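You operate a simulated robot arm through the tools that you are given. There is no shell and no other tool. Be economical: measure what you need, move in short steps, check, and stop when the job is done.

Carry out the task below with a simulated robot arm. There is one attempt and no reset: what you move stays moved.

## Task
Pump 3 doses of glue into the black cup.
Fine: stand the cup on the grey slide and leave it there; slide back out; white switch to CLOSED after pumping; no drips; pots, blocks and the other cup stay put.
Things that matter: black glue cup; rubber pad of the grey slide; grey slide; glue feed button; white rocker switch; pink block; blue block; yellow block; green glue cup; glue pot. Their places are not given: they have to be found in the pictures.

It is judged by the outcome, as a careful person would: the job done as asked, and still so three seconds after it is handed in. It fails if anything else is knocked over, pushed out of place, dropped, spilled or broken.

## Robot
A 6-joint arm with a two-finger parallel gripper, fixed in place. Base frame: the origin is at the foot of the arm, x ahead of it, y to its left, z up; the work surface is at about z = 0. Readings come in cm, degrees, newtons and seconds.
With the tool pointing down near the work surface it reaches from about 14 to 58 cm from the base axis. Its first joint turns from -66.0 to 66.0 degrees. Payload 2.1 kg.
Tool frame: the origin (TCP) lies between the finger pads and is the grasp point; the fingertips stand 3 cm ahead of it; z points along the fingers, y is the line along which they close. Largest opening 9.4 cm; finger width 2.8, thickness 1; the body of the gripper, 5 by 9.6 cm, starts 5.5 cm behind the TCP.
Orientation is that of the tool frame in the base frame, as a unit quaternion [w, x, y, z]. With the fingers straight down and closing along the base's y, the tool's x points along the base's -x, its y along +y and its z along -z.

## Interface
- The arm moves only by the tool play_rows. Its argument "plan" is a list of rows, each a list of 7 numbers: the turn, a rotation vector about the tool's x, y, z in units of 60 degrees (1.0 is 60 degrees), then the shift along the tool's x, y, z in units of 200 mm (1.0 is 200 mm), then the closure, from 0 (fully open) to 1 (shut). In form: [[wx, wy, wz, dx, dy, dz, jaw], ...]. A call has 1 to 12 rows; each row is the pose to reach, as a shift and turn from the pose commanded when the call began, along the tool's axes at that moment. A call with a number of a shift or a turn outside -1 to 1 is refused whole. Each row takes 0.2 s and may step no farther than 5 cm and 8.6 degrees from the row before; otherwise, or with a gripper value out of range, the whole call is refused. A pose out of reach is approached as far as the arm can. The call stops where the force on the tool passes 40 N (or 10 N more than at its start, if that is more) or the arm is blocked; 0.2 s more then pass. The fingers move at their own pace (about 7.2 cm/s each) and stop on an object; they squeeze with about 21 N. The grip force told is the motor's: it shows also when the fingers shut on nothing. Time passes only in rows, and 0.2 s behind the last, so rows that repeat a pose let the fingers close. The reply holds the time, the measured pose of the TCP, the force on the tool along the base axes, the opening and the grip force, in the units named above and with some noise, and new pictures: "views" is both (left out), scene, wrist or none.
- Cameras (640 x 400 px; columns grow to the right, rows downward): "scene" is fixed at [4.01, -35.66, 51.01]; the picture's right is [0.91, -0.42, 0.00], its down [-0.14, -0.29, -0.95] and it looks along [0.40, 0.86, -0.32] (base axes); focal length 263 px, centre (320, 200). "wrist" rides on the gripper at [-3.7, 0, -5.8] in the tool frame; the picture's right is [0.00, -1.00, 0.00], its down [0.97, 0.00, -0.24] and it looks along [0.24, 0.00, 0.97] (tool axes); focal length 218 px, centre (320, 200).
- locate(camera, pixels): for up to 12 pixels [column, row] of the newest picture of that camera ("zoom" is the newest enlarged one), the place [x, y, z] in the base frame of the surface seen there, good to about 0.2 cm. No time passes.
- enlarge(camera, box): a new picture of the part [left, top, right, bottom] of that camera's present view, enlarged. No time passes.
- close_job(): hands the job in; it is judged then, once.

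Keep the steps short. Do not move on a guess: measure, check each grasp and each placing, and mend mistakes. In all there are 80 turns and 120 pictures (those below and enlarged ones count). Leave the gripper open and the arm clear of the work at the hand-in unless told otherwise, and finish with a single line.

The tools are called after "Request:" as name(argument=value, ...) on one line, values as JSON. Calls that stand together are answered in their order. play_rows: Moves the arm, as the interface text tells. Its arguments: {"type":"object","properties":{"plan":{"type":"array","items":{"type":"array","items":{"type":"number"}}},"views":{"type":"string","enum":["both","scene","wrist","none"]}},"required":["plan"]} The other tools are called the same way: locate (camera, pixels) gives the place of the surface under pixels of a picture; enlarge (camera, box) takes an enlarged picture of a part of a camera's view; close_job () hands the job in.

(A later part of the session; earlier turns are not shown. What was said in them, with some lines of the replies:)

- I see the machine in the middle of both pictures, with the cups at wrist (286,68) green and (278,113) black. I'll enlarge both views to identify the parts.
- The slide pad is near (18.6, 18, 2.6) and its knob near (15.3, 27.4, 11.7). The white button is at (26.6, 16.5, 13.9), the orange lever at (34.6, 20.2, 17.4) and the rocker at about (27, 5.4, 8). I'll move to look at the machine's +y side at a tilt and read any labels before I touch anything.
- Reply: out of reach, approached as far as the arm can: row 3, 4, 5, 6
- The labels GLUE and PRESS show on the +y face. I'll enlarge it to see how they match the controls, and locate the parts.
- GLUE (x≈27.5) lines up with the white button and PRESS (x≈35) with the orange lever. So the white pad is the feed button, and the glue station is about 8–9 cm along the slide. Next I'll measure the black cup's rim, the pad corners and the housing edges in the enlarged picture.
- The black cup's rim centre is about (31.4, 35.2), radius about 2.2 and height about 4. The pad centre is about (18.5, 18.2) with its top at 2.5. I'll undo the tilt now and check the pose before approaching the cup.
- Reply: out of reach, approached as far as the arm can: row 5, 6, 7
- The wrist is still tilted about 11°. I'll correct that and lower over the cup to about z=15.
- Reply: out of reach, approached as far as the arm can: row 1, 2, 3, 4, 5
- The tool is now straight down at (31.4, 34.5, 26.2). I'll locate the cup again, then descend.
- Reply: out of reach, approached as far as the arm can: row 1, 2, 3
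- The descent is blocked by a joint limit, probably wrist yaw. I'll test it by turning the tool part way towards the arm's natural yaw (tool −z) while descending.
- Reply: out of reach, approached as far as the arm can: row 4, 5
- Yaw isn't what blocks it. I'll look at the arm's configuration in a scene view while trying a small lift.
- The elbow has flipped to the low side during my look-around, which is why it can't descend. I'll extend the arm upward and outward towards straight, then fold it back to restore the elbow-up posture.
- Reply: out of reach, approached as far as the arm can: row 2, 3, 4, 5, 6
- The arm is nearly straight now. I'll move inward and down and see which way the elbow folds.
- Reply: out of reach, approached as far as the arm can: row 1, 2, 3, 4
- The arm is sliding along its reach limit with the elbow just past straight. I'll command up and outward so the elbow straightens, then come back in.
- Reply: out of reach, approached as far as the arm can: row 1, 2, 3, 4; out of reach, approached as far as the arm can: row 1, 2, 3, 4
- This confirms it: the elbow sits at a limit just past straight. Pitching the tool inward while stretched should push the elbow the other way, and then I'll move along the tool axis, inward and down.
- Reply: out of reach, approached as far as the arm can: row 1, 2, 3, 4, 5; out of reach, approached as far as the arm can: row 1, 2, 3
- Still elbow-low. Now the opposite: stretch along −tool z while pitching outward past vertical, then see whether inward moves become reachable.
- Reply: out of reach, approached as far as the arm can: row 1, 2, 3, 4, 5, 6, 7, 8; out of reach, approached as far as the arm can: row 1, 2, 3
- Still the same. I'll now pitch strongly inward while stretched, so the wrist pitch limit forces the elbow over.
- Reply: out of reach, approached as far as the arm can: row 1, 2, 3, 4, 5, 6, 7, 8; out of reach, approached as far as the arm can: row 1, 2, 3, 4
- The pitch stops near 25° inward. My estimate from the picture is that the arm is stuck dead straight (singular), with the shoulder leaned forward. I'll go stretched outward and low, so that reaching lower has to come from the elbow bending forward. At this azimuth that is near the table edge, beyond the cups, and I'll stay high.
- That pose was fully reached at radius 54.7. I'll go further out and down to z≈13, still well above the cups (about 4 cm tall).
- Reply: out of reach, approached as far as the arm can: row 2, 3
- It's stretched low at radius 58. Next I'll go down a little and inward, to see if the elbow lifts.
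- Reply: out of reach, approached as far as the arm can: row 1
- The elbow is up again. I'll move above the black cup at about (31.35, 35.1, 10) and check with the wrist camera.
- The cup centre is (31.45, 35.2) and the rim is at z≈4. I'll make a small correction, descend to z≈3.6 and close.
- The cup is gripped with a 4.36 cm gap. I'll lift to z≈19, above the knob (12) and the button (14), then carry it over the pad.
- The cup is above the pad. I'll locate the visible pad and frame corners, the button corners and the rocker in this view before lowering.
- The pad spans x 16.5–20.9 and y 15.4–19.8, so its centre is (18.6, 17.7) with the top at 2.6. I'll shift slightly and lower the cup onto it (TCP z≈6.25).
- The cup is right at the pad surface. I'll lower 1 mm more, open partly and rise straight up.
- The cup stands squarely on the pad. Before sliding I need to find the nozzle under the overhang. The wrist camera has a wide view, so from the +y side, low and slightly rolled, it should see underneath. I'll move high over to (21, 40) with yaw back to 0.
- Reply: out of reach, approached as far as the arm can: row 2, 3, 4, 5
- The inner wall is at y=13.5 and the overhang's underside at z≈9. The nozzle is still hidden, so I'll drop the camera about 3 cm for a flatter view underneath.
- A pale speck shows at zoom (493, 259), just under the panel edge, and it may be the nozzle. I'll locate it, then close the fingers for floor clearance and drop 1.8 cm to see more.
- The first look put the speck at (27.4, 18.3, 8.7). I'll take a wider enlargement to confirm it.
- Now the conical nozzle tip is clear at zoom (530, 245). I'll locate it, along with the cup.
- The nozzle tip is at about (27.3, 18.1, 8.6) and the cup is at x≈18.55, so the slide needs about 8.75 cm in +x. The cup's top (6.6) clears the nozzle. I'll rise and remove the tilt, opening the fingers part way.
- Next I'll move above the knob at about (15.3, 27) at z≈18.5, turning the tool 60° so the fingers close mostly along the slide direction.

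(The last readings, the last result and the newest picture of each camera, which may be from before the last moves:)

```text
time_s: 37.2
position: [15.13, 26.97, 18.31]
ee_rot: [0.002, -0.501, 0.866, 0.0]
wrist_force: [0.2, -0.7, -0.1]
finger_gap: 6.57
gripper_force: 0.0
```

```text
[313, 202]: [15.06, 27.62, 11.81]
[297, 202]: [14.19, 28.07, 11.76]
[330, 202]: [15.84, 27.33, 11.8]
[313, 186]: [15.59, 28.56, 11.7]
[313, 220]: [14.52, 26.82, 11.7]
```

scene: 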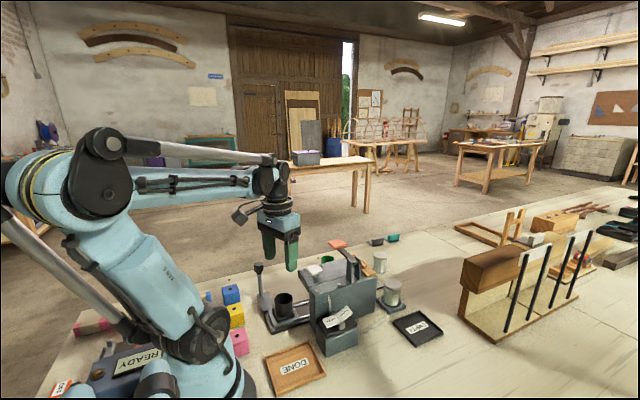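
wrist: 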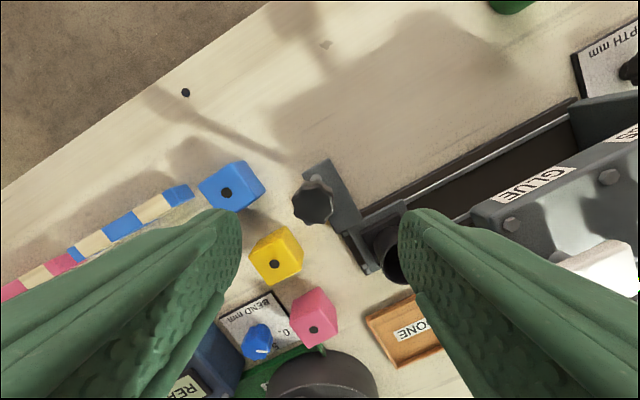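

The knob centre is (15.05, 27.55) with its top at 11.8. I'll centre on it, descend to z≈11 and grip.

Request:
play_rows(plan=[[0, 0, 0, -0.021, 0.017, 0.12, 0.3], [0, 0, 0, -0.021, 0.017, 0.25, 0.3], [0, 0, 0, -0.021, 0.017, 0.365, 0.3], [0, 0, 0, -0.021, 0.017, 0.365, 0.5], [0, 0, 0, -0.021, 0.017, 0.365, 0.7], [0, 0, 0, -0.021, 0.017, 0.365, 0.9], [0, 0, 0, -0.021, 0.017, 0.365, 0.9]])

```text
time_s: 38.8
position: [15.15, 27.79, 10.77]
ee_rot: [0.0, -0.5, 0.866, 0.0]
wrist_force: [0.1, 2.9, -13.0]
finger_gap: 2.47
gripper_force: 45.3
```

scene: 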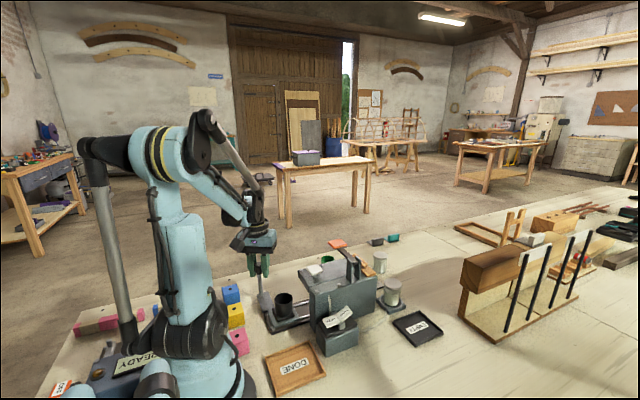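
wrist: 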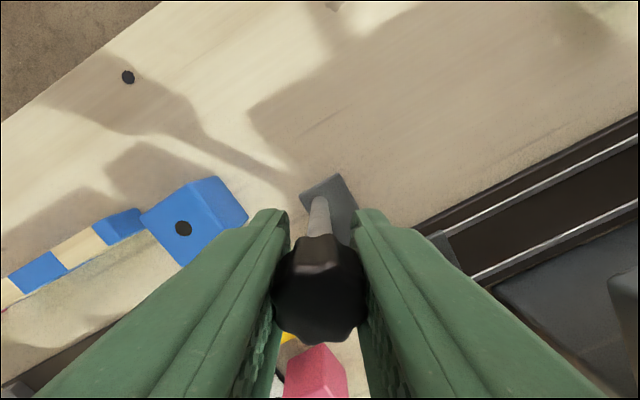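

The knob is held (gap 2.5). I'll push the slide gently in +x, the first 4 cm in 0.8 cm steps.

Request:
play_rows(plan=[[0, 0, 0, -0.02, -0.0346, 0, 0.9], [0, 0, 0, -0.04, -0.0693, 0, 0.9], [0, 0, 0, -0.06, -0.104, 0, 0.9], [0, 0, 0, -0.08, -0.1386, 0, 0.9], [0, 0, 0, -0.1, -0.173, 0, 0.9]])

```text
time_s: 40.0
position: [19.13, 27.66, 11.01]
ee_rot: [0.003, -0.5, 0.866, 0.002]
wrist_force: [-0.3, 26.9, -21.3]
finger_gap: 2.43
gripper_force: 44.6
```

scene: 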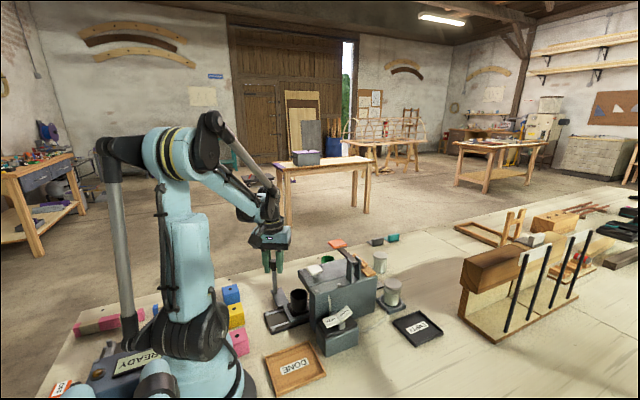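
wrist: 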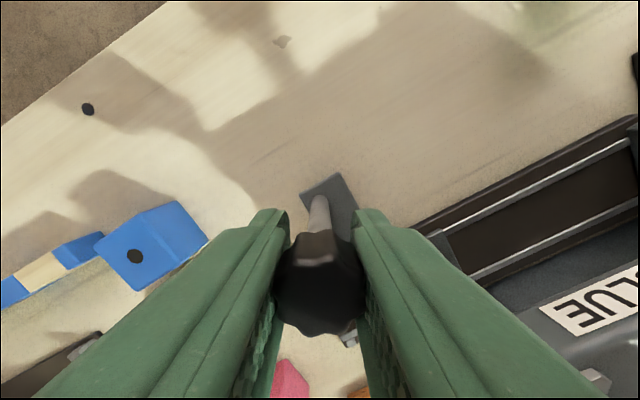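

The slide moved 4 cm. There is some side load (y +27 N, z −21 N), so I'll relieve it slightly in y and z before continuing.

Request:
play_rows(plan=[[0, 0, 0, -0.0065, 0.004, 0.0075, 0.9], [0, 0, 0, -0.0065, 0.004, 0.0075, 0.9]], views="none")

```text
time_s: 40.6
position: [19.18, 27.65, 10.92]
ee_rot: [0.001, -0.499, 0.866, -0.002]
wrist_force: [-0.1, 7.8, 38.0]
finger_gap: 2.46
gripper_force: 45.4
```

Request:
play_rows(plan=[[0, 0, 0, -0.0026, 0.0015, -0.0048, 0.9], [0, 0, 0, -0.0026, 0.0015, -0.0048, 0.9]], views="none")

```text
time_s: 41.2
position: [19.17, 27.66, 10.94]
ee_rot: [0.001, -0.501, 0.866, -0.001]
wrist_force: [0.0, -9.5, 11.0]
finger_gap: 2.43
gripper_force: 45.2
```

The load is relieved. Now I'll go on to 4 cm more, with a tiny y compensation.

Request:
play_rows(plan=[[0, 0, 0, -0.021, -0.0341, 0, 0.9], [0, 0, 0, -0.042, -0.0682, 0, 0.9], [0, 0, 0, -0.063, -0.1023, 0, 0.9], [0, 0, 0, -0.084, -0.1364, 0, 0.9], [0, 0, 0, -0.1045, -0.1706, 0, 0.9]])

```text
time_s: 42.4
position: [23.09, 27.68, 10.95]
ee_rot: [0.001, -0.501, 0.866, -0.002]
wrist_force: [-0.7, -21.8, -24.8]
finger_gap: 2.42
gripper_force: 44.7
```

scene: 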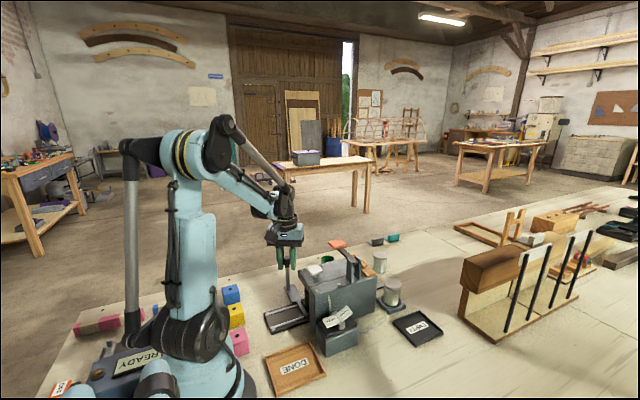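
wrist: 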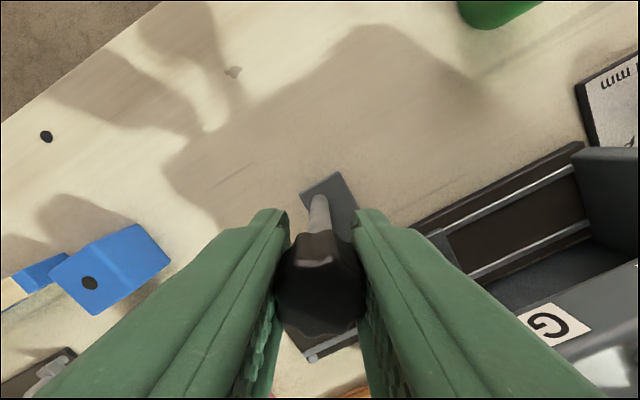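

x is 23.09, so I'll push the remaining 0.8 cm with small load corrections.

Request:
play_rows(plan=[[0, 0, 0, -0.0085, -0.0182, 0.0025, 0.9], [0, 0, 0, -0.017, -0.0364, 0.0025, 0.9], [0, 0, 0, -0.017, -0.0364, 0.0025, 0.9]], views="none")

```text
time_s: 43.2
position: [23.91, 27.59, 10.91]
ee_rot: [0.001, -0.5, 0.866, -0.002]
wrist_force: [1.6, -21.6, 5.7]
finger_gap: 2.44
gripper_force: 45.0
```

At x=23.91 the slide has moved 8.76 cm. I'll release, rise and check.

Request:
play_rows(plan=[[0, 0, 0, 0, 0, 0, 0.7], [0, 0, 0, 0, 0, 0, 0.4], [0, 0, 0, 0, 0, 0, 0.3], [0, 0, 0, 0, 0, -0.1, 0.3], [0, 0, 0, 0, 0, -0.25, 0.3], [0, 0, 0, 0, 0, -0.42, 0.3]])

Request:
enlarge(camera="wrist", box=[260, 60, 640, 300])

```text
time_s: 44.6
position: [23.76, 27.73, 19.49]
ee_rot: [0.001, -0.5, 0.866, 0.0]
wrist_force: [-1.1, 0.1, 0.5]
finger_gap: 6.57
gripper_force: 0.0
```

scene: 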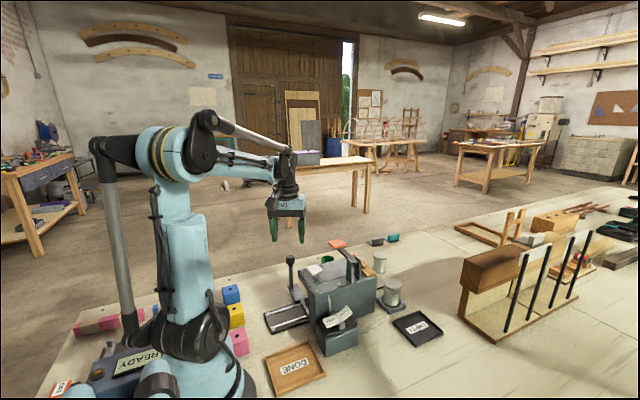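
wrist: 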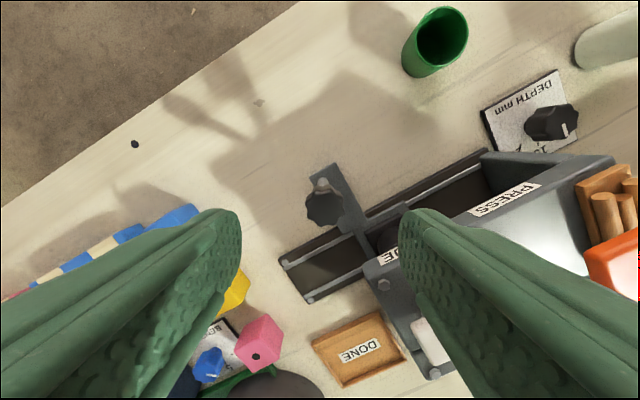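

```text
1.67 times, centred on (450, 180) of wrist
```

zoom: 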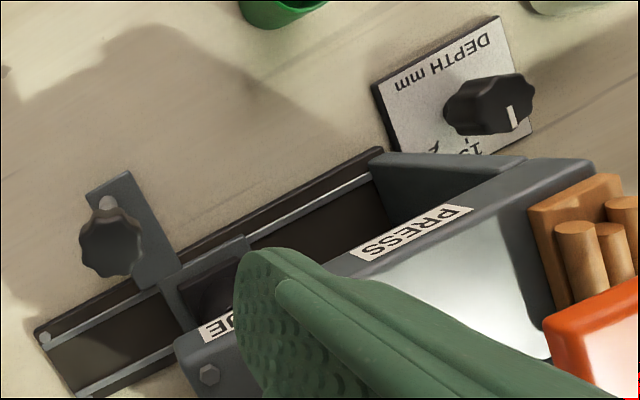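

Looks about right. I'll verify the cup against the nozzle from the low side view, as before: first move out in +y and turn back to yaw 0, then tilt.

Request:
play_rows(plan=[[0, 0, 0.125, -0.06, 0.035, 0, 0.3], [0, 0, 0.25, -0.12, 0.07, 0.02, 0.3], [0, 0, 0.375, -0.18, 0.105, 0.04, 0.3], [0, 0, 0.5, -0.24, 0.14, 0.06, 0.3], [0, 0, 0.625, -0.3, 0.175, 0.08, 0.3], [0, 0, 0.75, -0.36, 0.21, 0.1, 0.3], [0, 0, 0.875, -0.42, 0.245, 0.1, 0.3], [0, 0, 1.0, -0.485, 0.28, 0.1, 0.3], [0, 0, 1.0, -0.485, 0.28, 0.1, 0.3]], views="none")

Request:
play_rows(plan=[[0.11, 0, 0, 0, 0, 0.1, 0.3], [0.22, 0, 0, 0, 0, 0.2, 0.3], [0.32, 0, 0, 0, 0, 0.3, 0.3], [0.427, 0, 0, 0, 0, 0.4, 0.3], [0.427, 0, 0, 0, 0, 0.46, 0.3]], views="wrist")

Request:
enlarge(camera="wrist", box=[520, 0, 640, 230])

```text
time_s: 46.6
position: [23.87, 39.07, 17.43]
ee_rot: [0.001, 0.0, 1.0, -0.001]
wrist_force: [0.1, 0.6, 0.1]
finger_gap: 6.61
gripper_force: 0.1
```

```text
time_s: 47.8
position: [24.03, 39.03, 8.18]
ee_rot: [0.001, 0.001, 0.975, -0.222]
wrist_force: [-0.3, 0.6, 0.2]
finger_gap: 6.59
gripper_force: 0.0
```

wrist: 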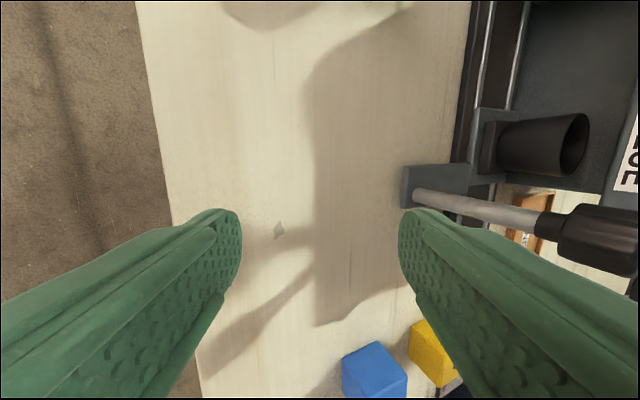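

```text
1.74 times, centred on (580, 115) of wrist
```

zoom: 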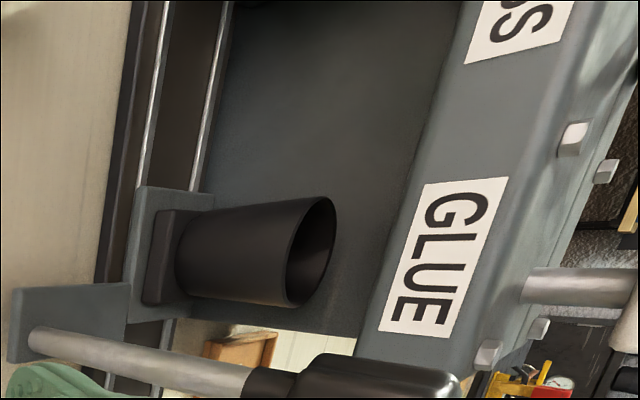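

Request:
locate(camera="zoom", pixels=[[320, 197], [298, 307], [285, 255], [332, 215], [288, 295], [180, 225], [180, 290], [325, 250], [445, 255], [335, 240]])

```text
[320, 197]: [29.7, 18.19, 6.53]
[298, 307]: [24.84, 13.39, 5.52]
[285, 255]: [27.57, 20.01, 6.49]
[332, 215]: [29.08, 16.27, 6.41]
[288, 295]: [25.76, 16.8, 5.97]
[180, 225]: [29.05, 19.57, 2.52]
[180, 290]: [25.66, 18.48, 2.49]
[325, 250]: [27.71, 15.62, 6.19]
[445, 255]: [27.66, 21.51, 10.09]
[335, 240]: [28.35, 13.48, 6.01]
```

The cup centre is about (27.5, 17.8), within 0.3 cm of the nozzle (27.3, 18.1) and well inside the mouth. I'll rise, remove the tilt and close the fingers for pressing.

Request:
play_rows(plan=[[0, 0, 0, 0, -0.078, -0.162, 0.3], [-0.1, 0, 0, 0, -0.156, -0.324, 0.5], [-0.21, 0, 0, 0, -0.234, -0.486, 0.8], [-0.32, 0, 0, 0, -0.3, -0.63, 1], [-0.427, 0, 0, 0, -0.3, -0.63, 1]], views="none")

Request:
play_rows(plan=[[0, 0, 0, -0.02, -0.2, 0, 1], [0, 0, 0, -0.05, -0.4, 0, 1], [0, 0, 0, -0.07, -0.6, 0, 1], [0, 0, 0, -0.1, -0.8, 0, 1], [0, 0, 0, -0.12, -1.0, 0, 1], [0, 0, 0, -0.12, -1.0, 0, 1]], views="wrist")

```text
time_s: 49.0
position: [23.92, 39.03, 22.2]
ee_rot: [0.002, 0.0, 1.0, 0.002]
wrist_force: [0.3, 0.1, 0.1]
finger_gap: 0.01
gripper_force: 21.1
```

```text
time_s: 50.4
position: [26.0, 18.96, 22.33]
ee_rot: [0.001, 0.0, 1.0, 0.0]
wrist_force: [-0.4, 0.5, 0.1]
finger_gap: 0.01
gripper_force: 21.2
```

wrist: 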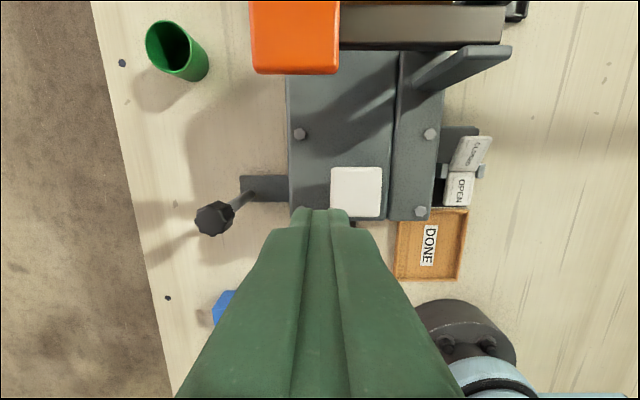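

Request:
locate(camera="wrist", pixels=[[334, 170], [379, 170], [334, 214], [379, 214], [357, 192], [467, 153], [459, 188], [472, 142], [460, 203], [487, 150], [475, 170], [451, 170]])

```text
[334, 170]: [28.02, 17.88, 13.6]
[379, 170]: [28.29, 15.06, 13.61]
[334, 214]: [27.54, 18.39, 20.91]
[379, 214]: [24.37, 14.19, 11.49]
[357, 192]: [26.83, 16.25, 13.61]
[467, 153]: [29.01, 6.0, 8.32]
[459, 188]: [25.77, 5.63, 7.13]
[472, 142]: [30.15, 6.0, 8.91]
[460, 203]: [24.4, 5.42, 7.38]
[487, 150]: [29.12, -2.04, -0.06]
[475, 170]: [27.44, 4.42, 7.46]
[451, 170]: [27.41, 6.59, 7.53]
```

The button centre is (26.75, 16.5) with its top at 13.65. I'll move above it with the fingertips about 0.6 cm clear.

Request:
play_rows(plan=[[0, 0, 0, -0.0375, -0.123, 0, 1], [0, 0, 0, -0.0375, -0.123, 0.13, 1], [0, 0, 0, -0.0375, -0.123, 0.255, 1], [0, 0, 0, -0.0375, -0.123, 0.255, 1]], views="scene")

Request:
enlarge(camera="scene", box=[260, 220, 400, 350])

```text
time_s: 51.4
position: [26.97, 16.41, 17.02]
ee_rot: [0.0, 0.001, 1.0, 0.0]
wrist_force: [-1.0, -0.6, -0.3]
finger_gap: 0.0
gripper_force: 20.9
```

scene: 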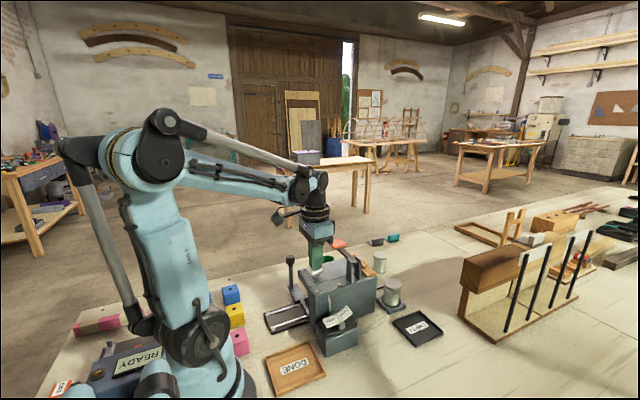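

```text
3.08 times, centred on (330, 285) of scene
```

zoom: 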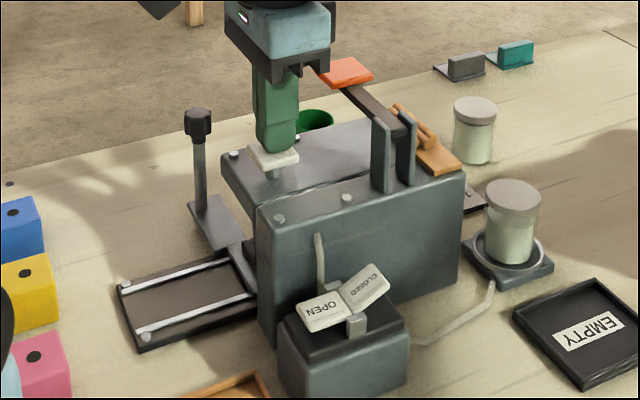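

The tips are just over the button. I'll press down slowly in 0.25 cm steps to learn the stroke. The call stops itself at 40 N.

Request:
play_rows(plan=[[0, 0, 0, 0, 0, 0.0125, 1], [0, 0, 0, 0, 0, 0.025, 1], [0, 0, 0, 0, 0, 0.0375, 1], [0, 0, 0, 0, 0, 0.05, 1], [0, 0, 0, 0, 0, 0.0625, 1], [0, 0, 0, 0, 0, 0.075, 1]], views="none")

```text
time_s: 52.8
position: [26.98, 16.58, 15.61]
ee_rot: [-0.001, 0.0, 1.0, 0.0]
wrist_force: [-8.2, -2.8, 38.2]
finger_gap: 0.0
gripper_force: 20.9
```

It reads 38 N at about 1.0 cm of travel. I'll look at the pressed state.

Request:
play_rows(plan=[[0, 0, 0, 0, 0, 0.0, 1]], views="scene")

Request:
enlarge(camera="scene", box=[290, 230, 370, 310])

```text
time_s: 53.4
position: [27.09, 16.62, 15.53]
ee_rot: [0.0, 0.0, 1.0, 0.0]
wrist_force: [-3.3, -1.3, 22.6]
finger_gap: 0.0
gripper_force: 21.3
stopped in row 1: the force on the tool passed its limit (the readings are from after the stop); the commanded pose is now the measured one
```

scene: 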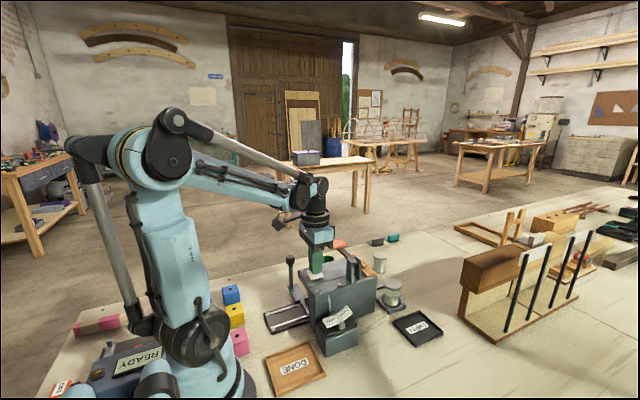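

```text
5.00 times, centred on (330, 270) of scene
```

zoom: 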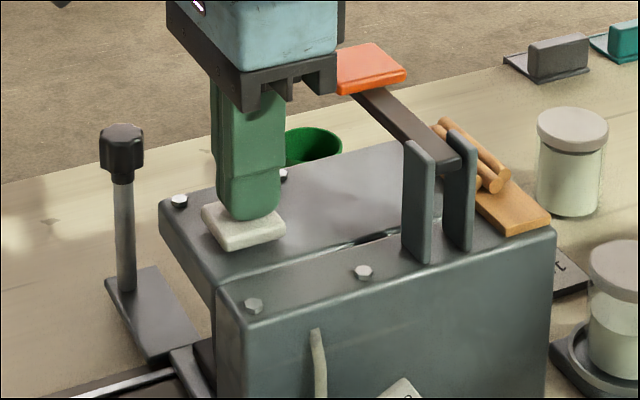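

The button is fully depressed, so that's dose 1. I'll release up to z≈17.3 and check that it springs back.

Request:
play_rows(plan=[[0, 0, 0, 0, 0, -0.03, 1], [0, 0, 0, 0, 0, -0.06, 1], [0, 0, 0, 0, 0, -0.09, 1], [0, 0, 0, 0, 0, -0.09, 1], [0, 0, 0, 0, 0, -0.09, 1]], views="scene")

Request:
enlarge(camera="scene", box=[290, 230, 370, 310])

```text
time_s: 54.6
position: [26.97, 16.59, 17.26]
ee_rot: [0.0, 0.0, 1.0, 0.0]
wrist_force: [0.3, -0.5, 0.5]
finger_gap: 0.02
gripper_force: 20.9
```

scene: 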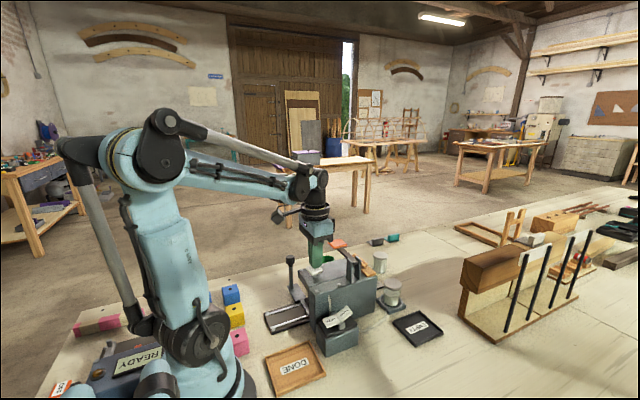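

```text
5.00 times, centred on (330, 270) of scene
```

zoom: 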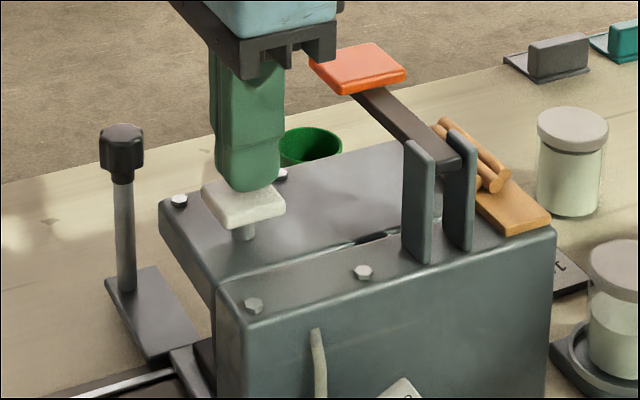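

The button is back up with its stem visible. Dose 2: press to z≈15.62, hold briefly and release, in one call.

Request:
play_rows(plan=[[0, 0, 0, 0, 0, 0.025, 1], [0, 0, 0, 0, 0, 0.045, 1], [0, 0, 0, 0, 0, 0.065, 1], [0, 0, 0, 0, 0, 0.082, 1], [0, 0, 0, 0, 0, 0.082, 1]], views="none")

```text
time_s: 55.8
position: [26.98, 16.57, 15.8]
ee_rot: [0.0, 0.001, 1.0, 0.001]
wrist_force: [-0.7, 1.3, 2.4]
finger_gap: 0.0
gripper_force: 20.8
```

It reads z 15.8 with only 2.4 N, so it isn't bottomed yet. I'll press a little further until the force rises.

Request:
play_rows(plan=[[0, 0, 0, 0, 0, 0.006, 1], [0, 0, 0, 0, 0, 0.01, 1], [0, 0, 0, 0, 0, 0.013, 1]], views="none")

```text
time_s: 56.5
position: [27.06, 16.64, 15.7]
ee_rot: [-0.002, 0.001, 1.0, 0.0]
wrist_force: [-3.3, -0.6, 17.7]
finger_gap: 0.01
gripper_force: 21.6
stopped in row 3: the force on the tool passed its limit (the readings are from after the stop); the commanded pose is now the measured one
```

It's bottomed now, so that's dose 2. I'll release and then make the third press the same way.

Request:
play_rows(plan=[[0, 0, 0, 0, 0, -0.03, 1], [0, 0, 0, 0, 0, -0.06, 1], [0, 0, 0, 0, 0, -0.085, 1], [0, 0, 0, 0, 0, -0.085, 1], [0, 0, 0, 0, 0, -0.085, 1]], views="scene")

Request:
enlarge(camera="scene", box=[290, 230, 370, 310])

```text
time_s: 57.8
position: [27.05, 16.67, 17.43]
ee_rot: [-0.001, 0.0, 1.0, 0.0]
wrist_force: [0.7, -1.2, -0.5]
finger_gap: 0.0
gripper_force: 21.2
```

scene: 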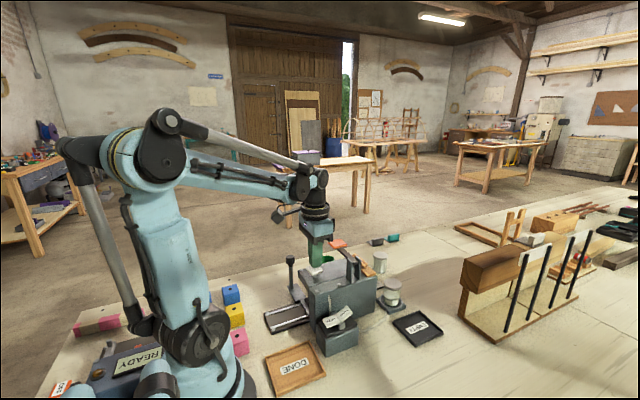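

```text
5.00 times, centred on (330, 270) of scene
```

zoom: 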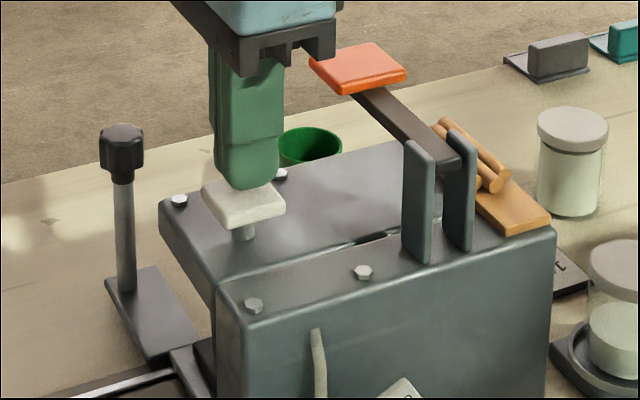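

The button has returned. Dose 3: press to the bottom.

Request:
play_rows(plan=[[0, 0, 0, 0, 0, 0.03, 1], [0, 0, 0, 0, 0, 0.055, 1], [0, 0, 0, 0, 0, 0.075, 1], [0, 0, 0, 0, 0, 0.084, 1], [0, 0, 0, 0, 0, 0.09, 1], [0, 0, 0, 0, 0, 0.094, 1]], views="none")

```text
time_s: 59.0
position: [26.97, 16.65, 15.7]
ee_rot: [-0.003, -0.001, 1.0, 0.0]
wrist_force: [-3.3, 0.3, 19.5]
finger_gap: 0.0
gripper_force: 20.7
stopped in row 6: the force on the tool passed its limit (the readings are from after the stop); the commanded pose is now the measured one
```

It bottomed, so that's dose 3. I'll release, rise and move above the CLOSED half of the rocker (about (29.3, 5.6)).

Request:
play_rows(plan=[[0, 0, 0, 0, 0, -0.05, 1], [0, 0, 0, 0, 0, -0.1, 1], [0, 0, 0, 0, 0, -0.25, 1], [0, 0, 0, -0.03, -0.18, -0.25, 1], [0, 0, 0, -0.07, -0.36, -0.25, 1], [0, 0, 0, -0.115, -0.5525, -0.25, 1], [0, 0, 0, -0.115, -0.5525, -0.15, 1], [0, 0, 0, -0.115, -0.5525, -0.15, 1]])

Request:
enlarge(camera="scene", box=[270, 240, 400, 350])

```text
time_s: 60.8
position: [29.11, 5.63, 18.46]
ee_rot: [-0.003, 0.0, 1.0, 0.0]
wrist_force: [-0.9, -0.8, -0.3]
finger_gap: 0.03
gripper_force: 20.7
```

scene: 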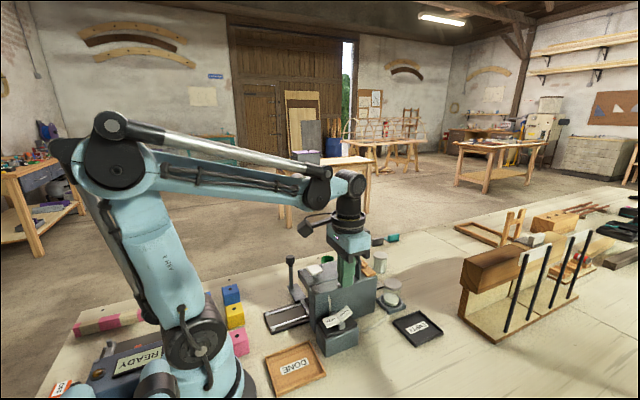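
wrist: 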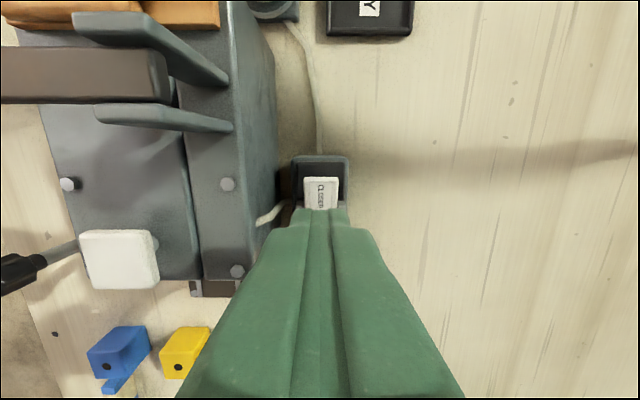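

```text
3.64 times, centred on (335, 295) of scene
```

zoom: 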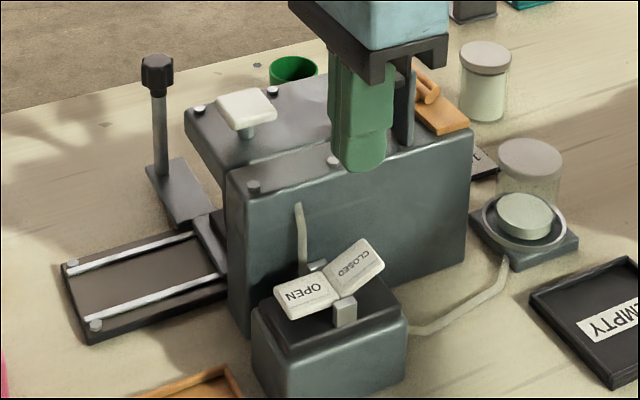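

The feed jar's level has dropped visibly. I'll locate the CLOSED half precisely.

Request:
locate(camera="wrist", pixels=[[306, 180], [337, 180], [321, 190], [321, 181]])

Request:
locate(camera="zoom", pixels=[[358, 265], [372, 250], [340, 282], [305, 292], [285, 292], [362, 150]])

```text
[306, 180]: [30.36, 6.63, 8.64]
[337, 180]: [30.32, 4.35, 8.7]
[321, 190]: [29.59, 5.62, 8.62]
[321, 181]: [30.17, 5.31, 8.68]
```

```text
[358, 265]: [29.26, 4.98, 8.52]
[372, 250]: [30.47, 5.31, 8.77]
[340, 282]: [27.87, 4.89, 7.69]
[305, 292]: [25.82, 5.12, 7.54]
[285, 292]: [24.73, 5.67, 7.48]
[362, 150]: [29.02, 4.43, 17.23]
```

I'll press the CLOSED half at x≈29.8: a quick approach, then 0.2 cm steps to a tip height of about 7.3.

Request:
play_rows(plan=[[0, 0, 0, -0.035, 0, 0.12, 1], [0, 0, 0, -0.035, 0, 0.24, 1], [0, 0, 0, -0.035, 0, 0.32, 1], [0, 0, 0, -0.035, 0, 0.335, 1], [0, 0, 0, -0.035, 0, 0.35, 1], [0, 0, 0, -0.035, 0, 0.365, 1], [0, 0, 0, -0.035, 0, 0.38, 1], [0, 0, 0, -0.035, 0, 0.395, 1], [0, 0, 0, -0.035, 0, 0.405, 1]], views="scene")

Request:
enlarge(camera="scene", box=[290, 270, 380, 350])

```text
time_s: 62.8
position: [30.09, 5.57, 10.5]
ee_rot: [-0.003, -0.001, 1.0, 0.0]
wrist_force: [-2.4, -1.2, 8.6]
finger_gap: 0.0
gripper_force: 21.3
```

scene: 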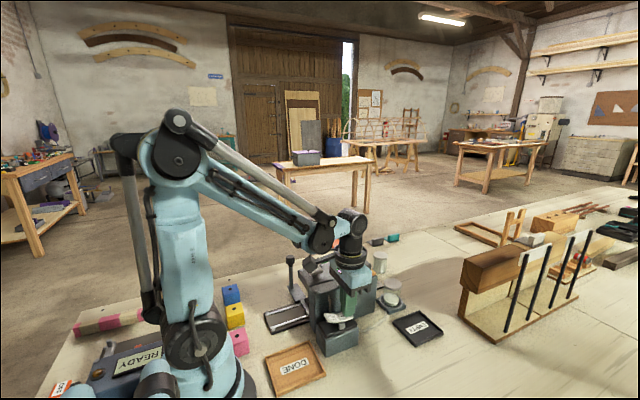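

```text
5.00 times, centred on (335, 310) of scene
```

zoom: 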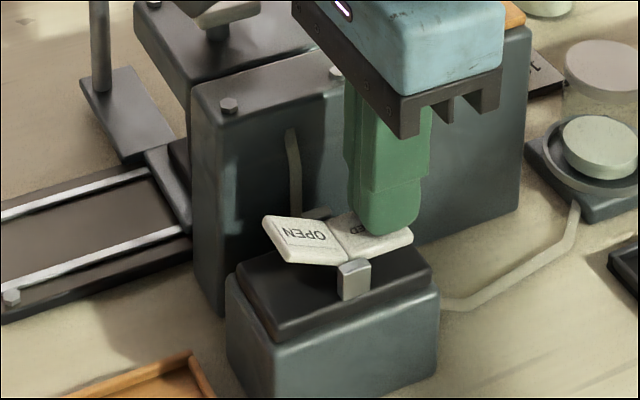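

The rocker is tipping. I'll press a bit further until the force shows it has seated.

Request:
play_rows(plan=[[0, 0, 0, 0, 0, 0.01, 1], [0, 0, 0, 0, 0, 0.02, 1], [0, 0, 0, 0, 0, 0.03, 1], [0, 0, 0, 0, 0, 0.04, 1]], views="none")

```text
time_s: 63.1
position: [29.95, 5.61, 10.46]
ee_rot: [-0.004, 0.0, 1.0, 0.0]
wrist_force: [-1.1, 1.3, 12.6]
finger_gap: 0.0
gripper_force: 20.3
stopped in row 1: the force on the tool passed its limit (the readings are from after the stop); the commanded pose is now the measured one
```

It has seated against its stop. I'll rise and check the rocker's state.

Request:
play_rows(plan=[[0, 0, 0, 0, 0, -0.1, 1], [0, 0, 0, 0, 0, -0.3, 1], [0, 0, 0, 0, 0, -0.5, 1], [0, 0, 0, 0, 0, -0.6, 1]], views="scene")

Request:
enlarge(camera="scene", box=[290, 270, 380, 350])

```text
time_s: 64.1
position: [30.03, 5.75, 22.46]
ee_rot: [-0.004, 0.0, 1.0, -0.001]
wrist_force: [-0.3, -0.1, 0.0]
finger_gap: 0.0
gripper_force: 20.8
```

scene: 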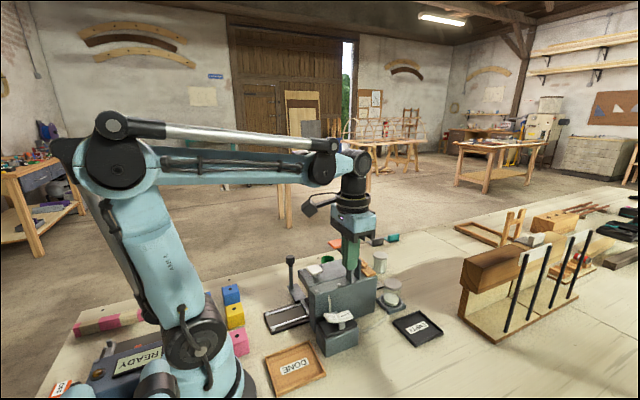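

```text
5.00 times, centred on (335, 310) of scene
```

zoom: 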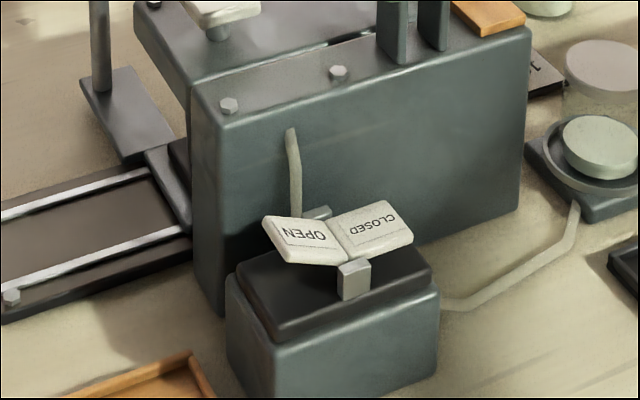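

CLOSED now lies pressed flat and OPEN is raised. Next I'll go back to the slide knob, at about (23.8, 27.7), staying high above the machine and turning to the 60° yaw.

Request:
play_rows(plan=[[0, 0, -0.125, 0.1, 0.1, 0, 1], [0, 0, -0.25, 0.2, 0.22, 0, 0.8], [0, 0, -0.375, 0.31, 0.35, 0, 0.6], [0, 0, -0.5, 0.31, 0.48, 0, 0.3], [0, 0, -0.625, 0.31, 0.61, 0, 0.3], [0, 0, -0.75, 0.31, 0.74, 0, 0.3], [0, 0, -0.875, 0.31, 0.87, 0, 0.3], [0, 0, -1.0, 0.31, 1.0, 0, 0.3], [0, 0, -1.0, 0.31, 1.0, 0, 0.3]], views="none")

Request:
play_rows(plan=[[0, 0, 0, -0.04, 0.02, 0.05, 0.3], [0, 0, 0, -0.08, 0.046, 0.16, 0.3], [0, 0, 0, -0.08, 0.046, 0.16, 0.3]], views="wrist")

```text
time_s: 66.1
position: [23.89, 25.51, 22.55]
ee_rot: [-0.004, -0.501, 0.865, 0.001]
wrist_force: [0.3, 0.0, -0.6]
finger_gap: 6.58
gripper_force: 0.0
```

```text
time_s: 66.9
position: [24.01, 27.34, 19.16]
ee_rot: [-0.004, -0.5, 0.866, 0.003]
wrist_force: [-0.1, -0.5, -0.6]
finger_gap: 6.59
gripper_force: 0.1
```

wrist: 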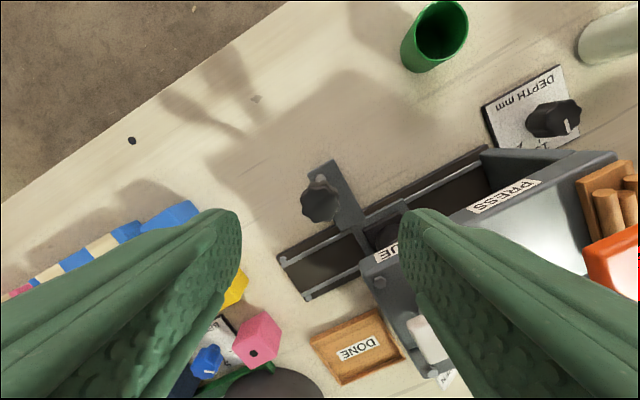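

I'll lower onto the knob at the same place I released it (23.8, 27.6, 10.9) and grip.

Request:
play_rows(plan=[[0, 0, 0, -0.008, 0.016, 0.14, 0.3], [0, 0, 0, -0.008, 0.016, 0.28, 0.3], [0, 0, 0, -0.008, 0.016, 0.412, 0.3], [0, 0, 0, -0.008, 0.016, 0.412, 0.5], [0, 0, 0, -0.008, 0.016, 0.412, 0.7], [0, 0, 0, -0.008, 0.016, 0.412, 0.9], [0, 0, 0, -0.008, 0.016, 0.412, 0.9]], views="wrist")

```text
time_s: 68.5
position: [23.62, 27.75, 11.08]
ee_rot: [-0.004, -0.5, 0.866, 0.001]
wrist_force: [1.4, -7.6, -10.2]
finger_gap: 2.43
gripper_force: 44.9
```

wrist: 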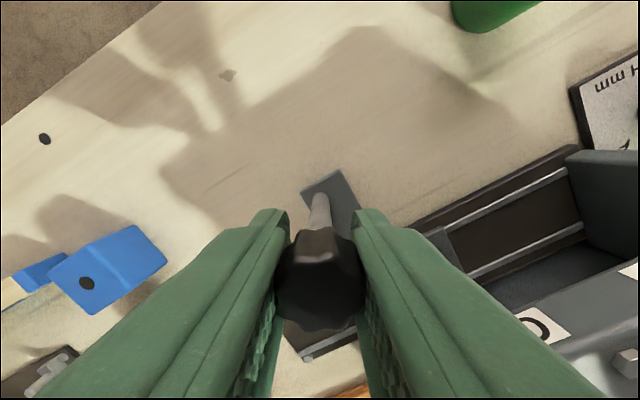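

Gripped. I'll pull the slide back in −x gently, the first 4 cm.

Request:
play_rows(plan=[[0, 0, 0, 0.0205, 0.0343, 0, 0.9], [0, 0, 0, 0.041, 0.0687, 0, 0.9], [0, 0, 0, 0.0615, 0.103, 0, 0.9], [0, 0, 0, 0.082, 0.1374, 0, 0.9], [0, 0, 0, 0.1026, 0.1717, 0, 0.9]], views="none")

```text
time_s: 69.7
position: [19.73, 27.67, 11.14]
ee_rot: [-0.004, -0.5, 0.866, 0.002]
wrist_force: [0.4, -7.3, -13.1]
finger_gap: 2.44
gripper_force: 45.1
```

The loads are low. I'll pull the remaining 4.5 cm.

Request:
play_rows(plan=[[0, 0, 0, 0.0193, 0.0322, 0, 0.9], [0, 0, 0, 0.0385, 0.0644, 0, 0.9], [0, 0, 0, 0.0578, 0.0966, 0, 0.9], [0, 0, 0, 0.077, 0.1288, 0, 0.9], [0, 0, 0, 0.0963, 0.161, 0, 0.9], [0, 0, 0, 0.1155, 0.1932, 0, 0.9]], views="scene")

Request:
enlarge(camera="scene", box=[240, 240, 370, 350])

```text
time_s: 71.1
position: [15.02, 27.56, 11.12]
ee_rot: [-0.004, -0.501, 0.865, 0.002]
wrist_force: [1.6, -3.2, -15.6]
finger_gap: 2.45
gripper_force: 45.2
```

scene: 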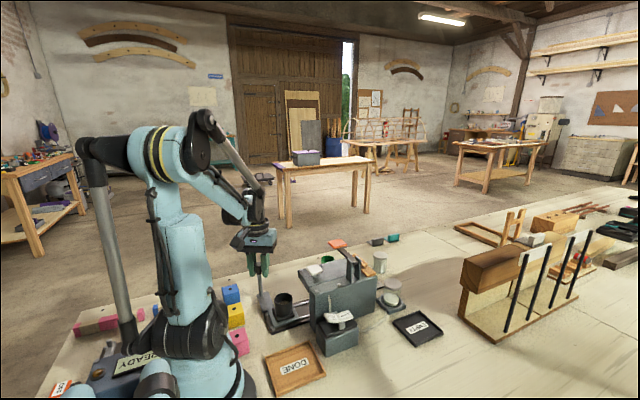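

```text
3.64 times, centred on (305, 295) of scene
```

zoom: 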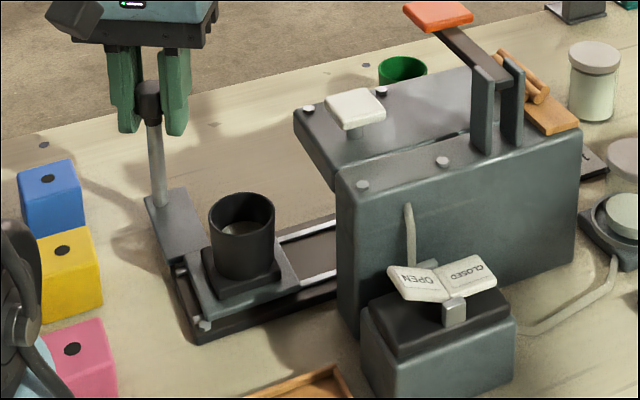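

The slide is out (x=15.02, it was 15.15 at the start) and the cup stands upright with glue in it. I'll release, open fully and rise.

Request:
play_rows(plan=[[0, 0, 0, 0, 0, 0, 0.7], [0, 0, 0, 0, 0, 0, 0.4], [0, 0, 0, 0, 0, 0, 0.3], [0, 0, 0, 0, 0, -0.1, 0.3], [0, 0, 0, 0, 0, -0.25, 0.3], [0, 0, 0, 0, 0, -0.45, 0.2], [0, 0, 0, 0, 0, -0.6, 0]])

Request:
enlarge(camera="wrist", box=[280, 60, 520, 300])

Request:
enlarge(camera="scene", box=[255, 270, 315, 335])

```text
time_s: 72.7
position: [15.04, 27.63, 23.29]
ee_rot: [-0.004, -0.5, 0.866, 0.002]
wrist_force: [0.4, -0.5, -0.2]
finger_gap: 9.4
gripper_force: 0.0
```

scene: 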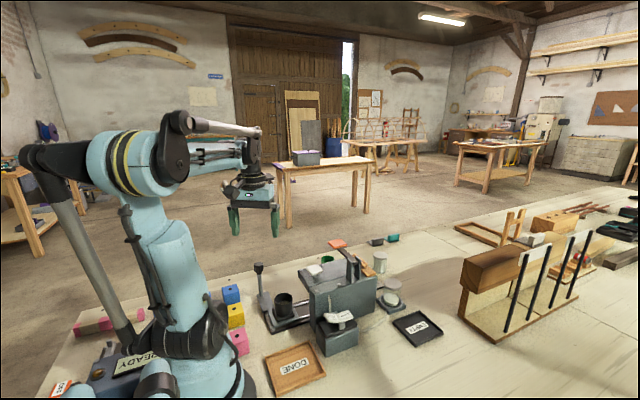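
wrist: 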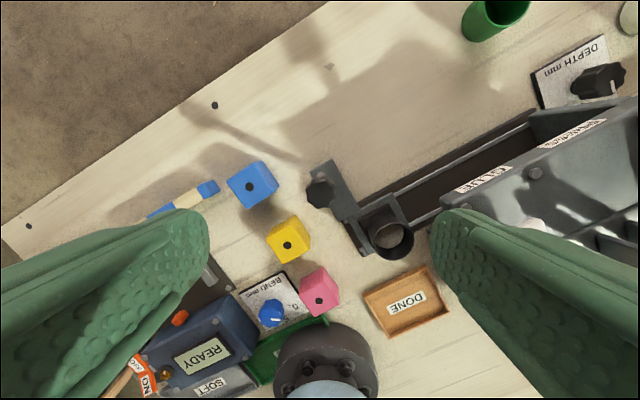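

```text
1.67 times, centred on (400, 180) of wrist
```

zoom: 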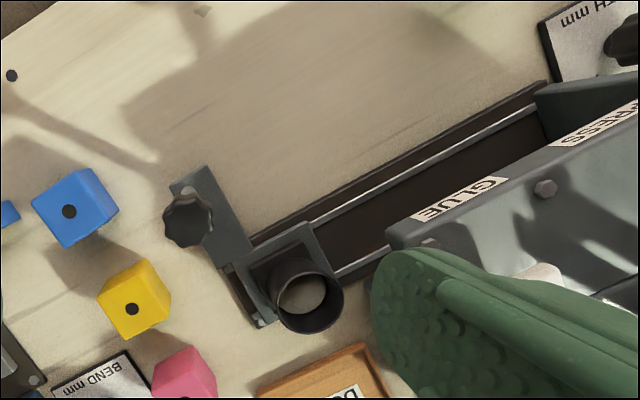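

```text
6.15 times, centred on (285, 302) of scene
```

zoom: 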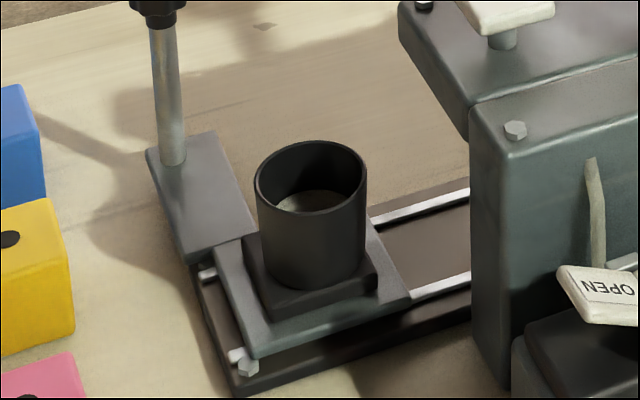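

Glue is in the cup, there are no drips on the rails, and the slide is against its end bolts. The blocks, green cup and jars look unmoved, the gripper is open, and the arm is about 8 cm clear above. I'm handing the job in.

Request:
close_job()

```text
The job is handed in.
```

I pressed the glue button fully three times with the black cup under the nozzle, set the white switch to CLOSED, and pulled the slide back out with the cup standing on its pad; glue shows in the cup and I saw no drips, but I could not measure the three doses directly.
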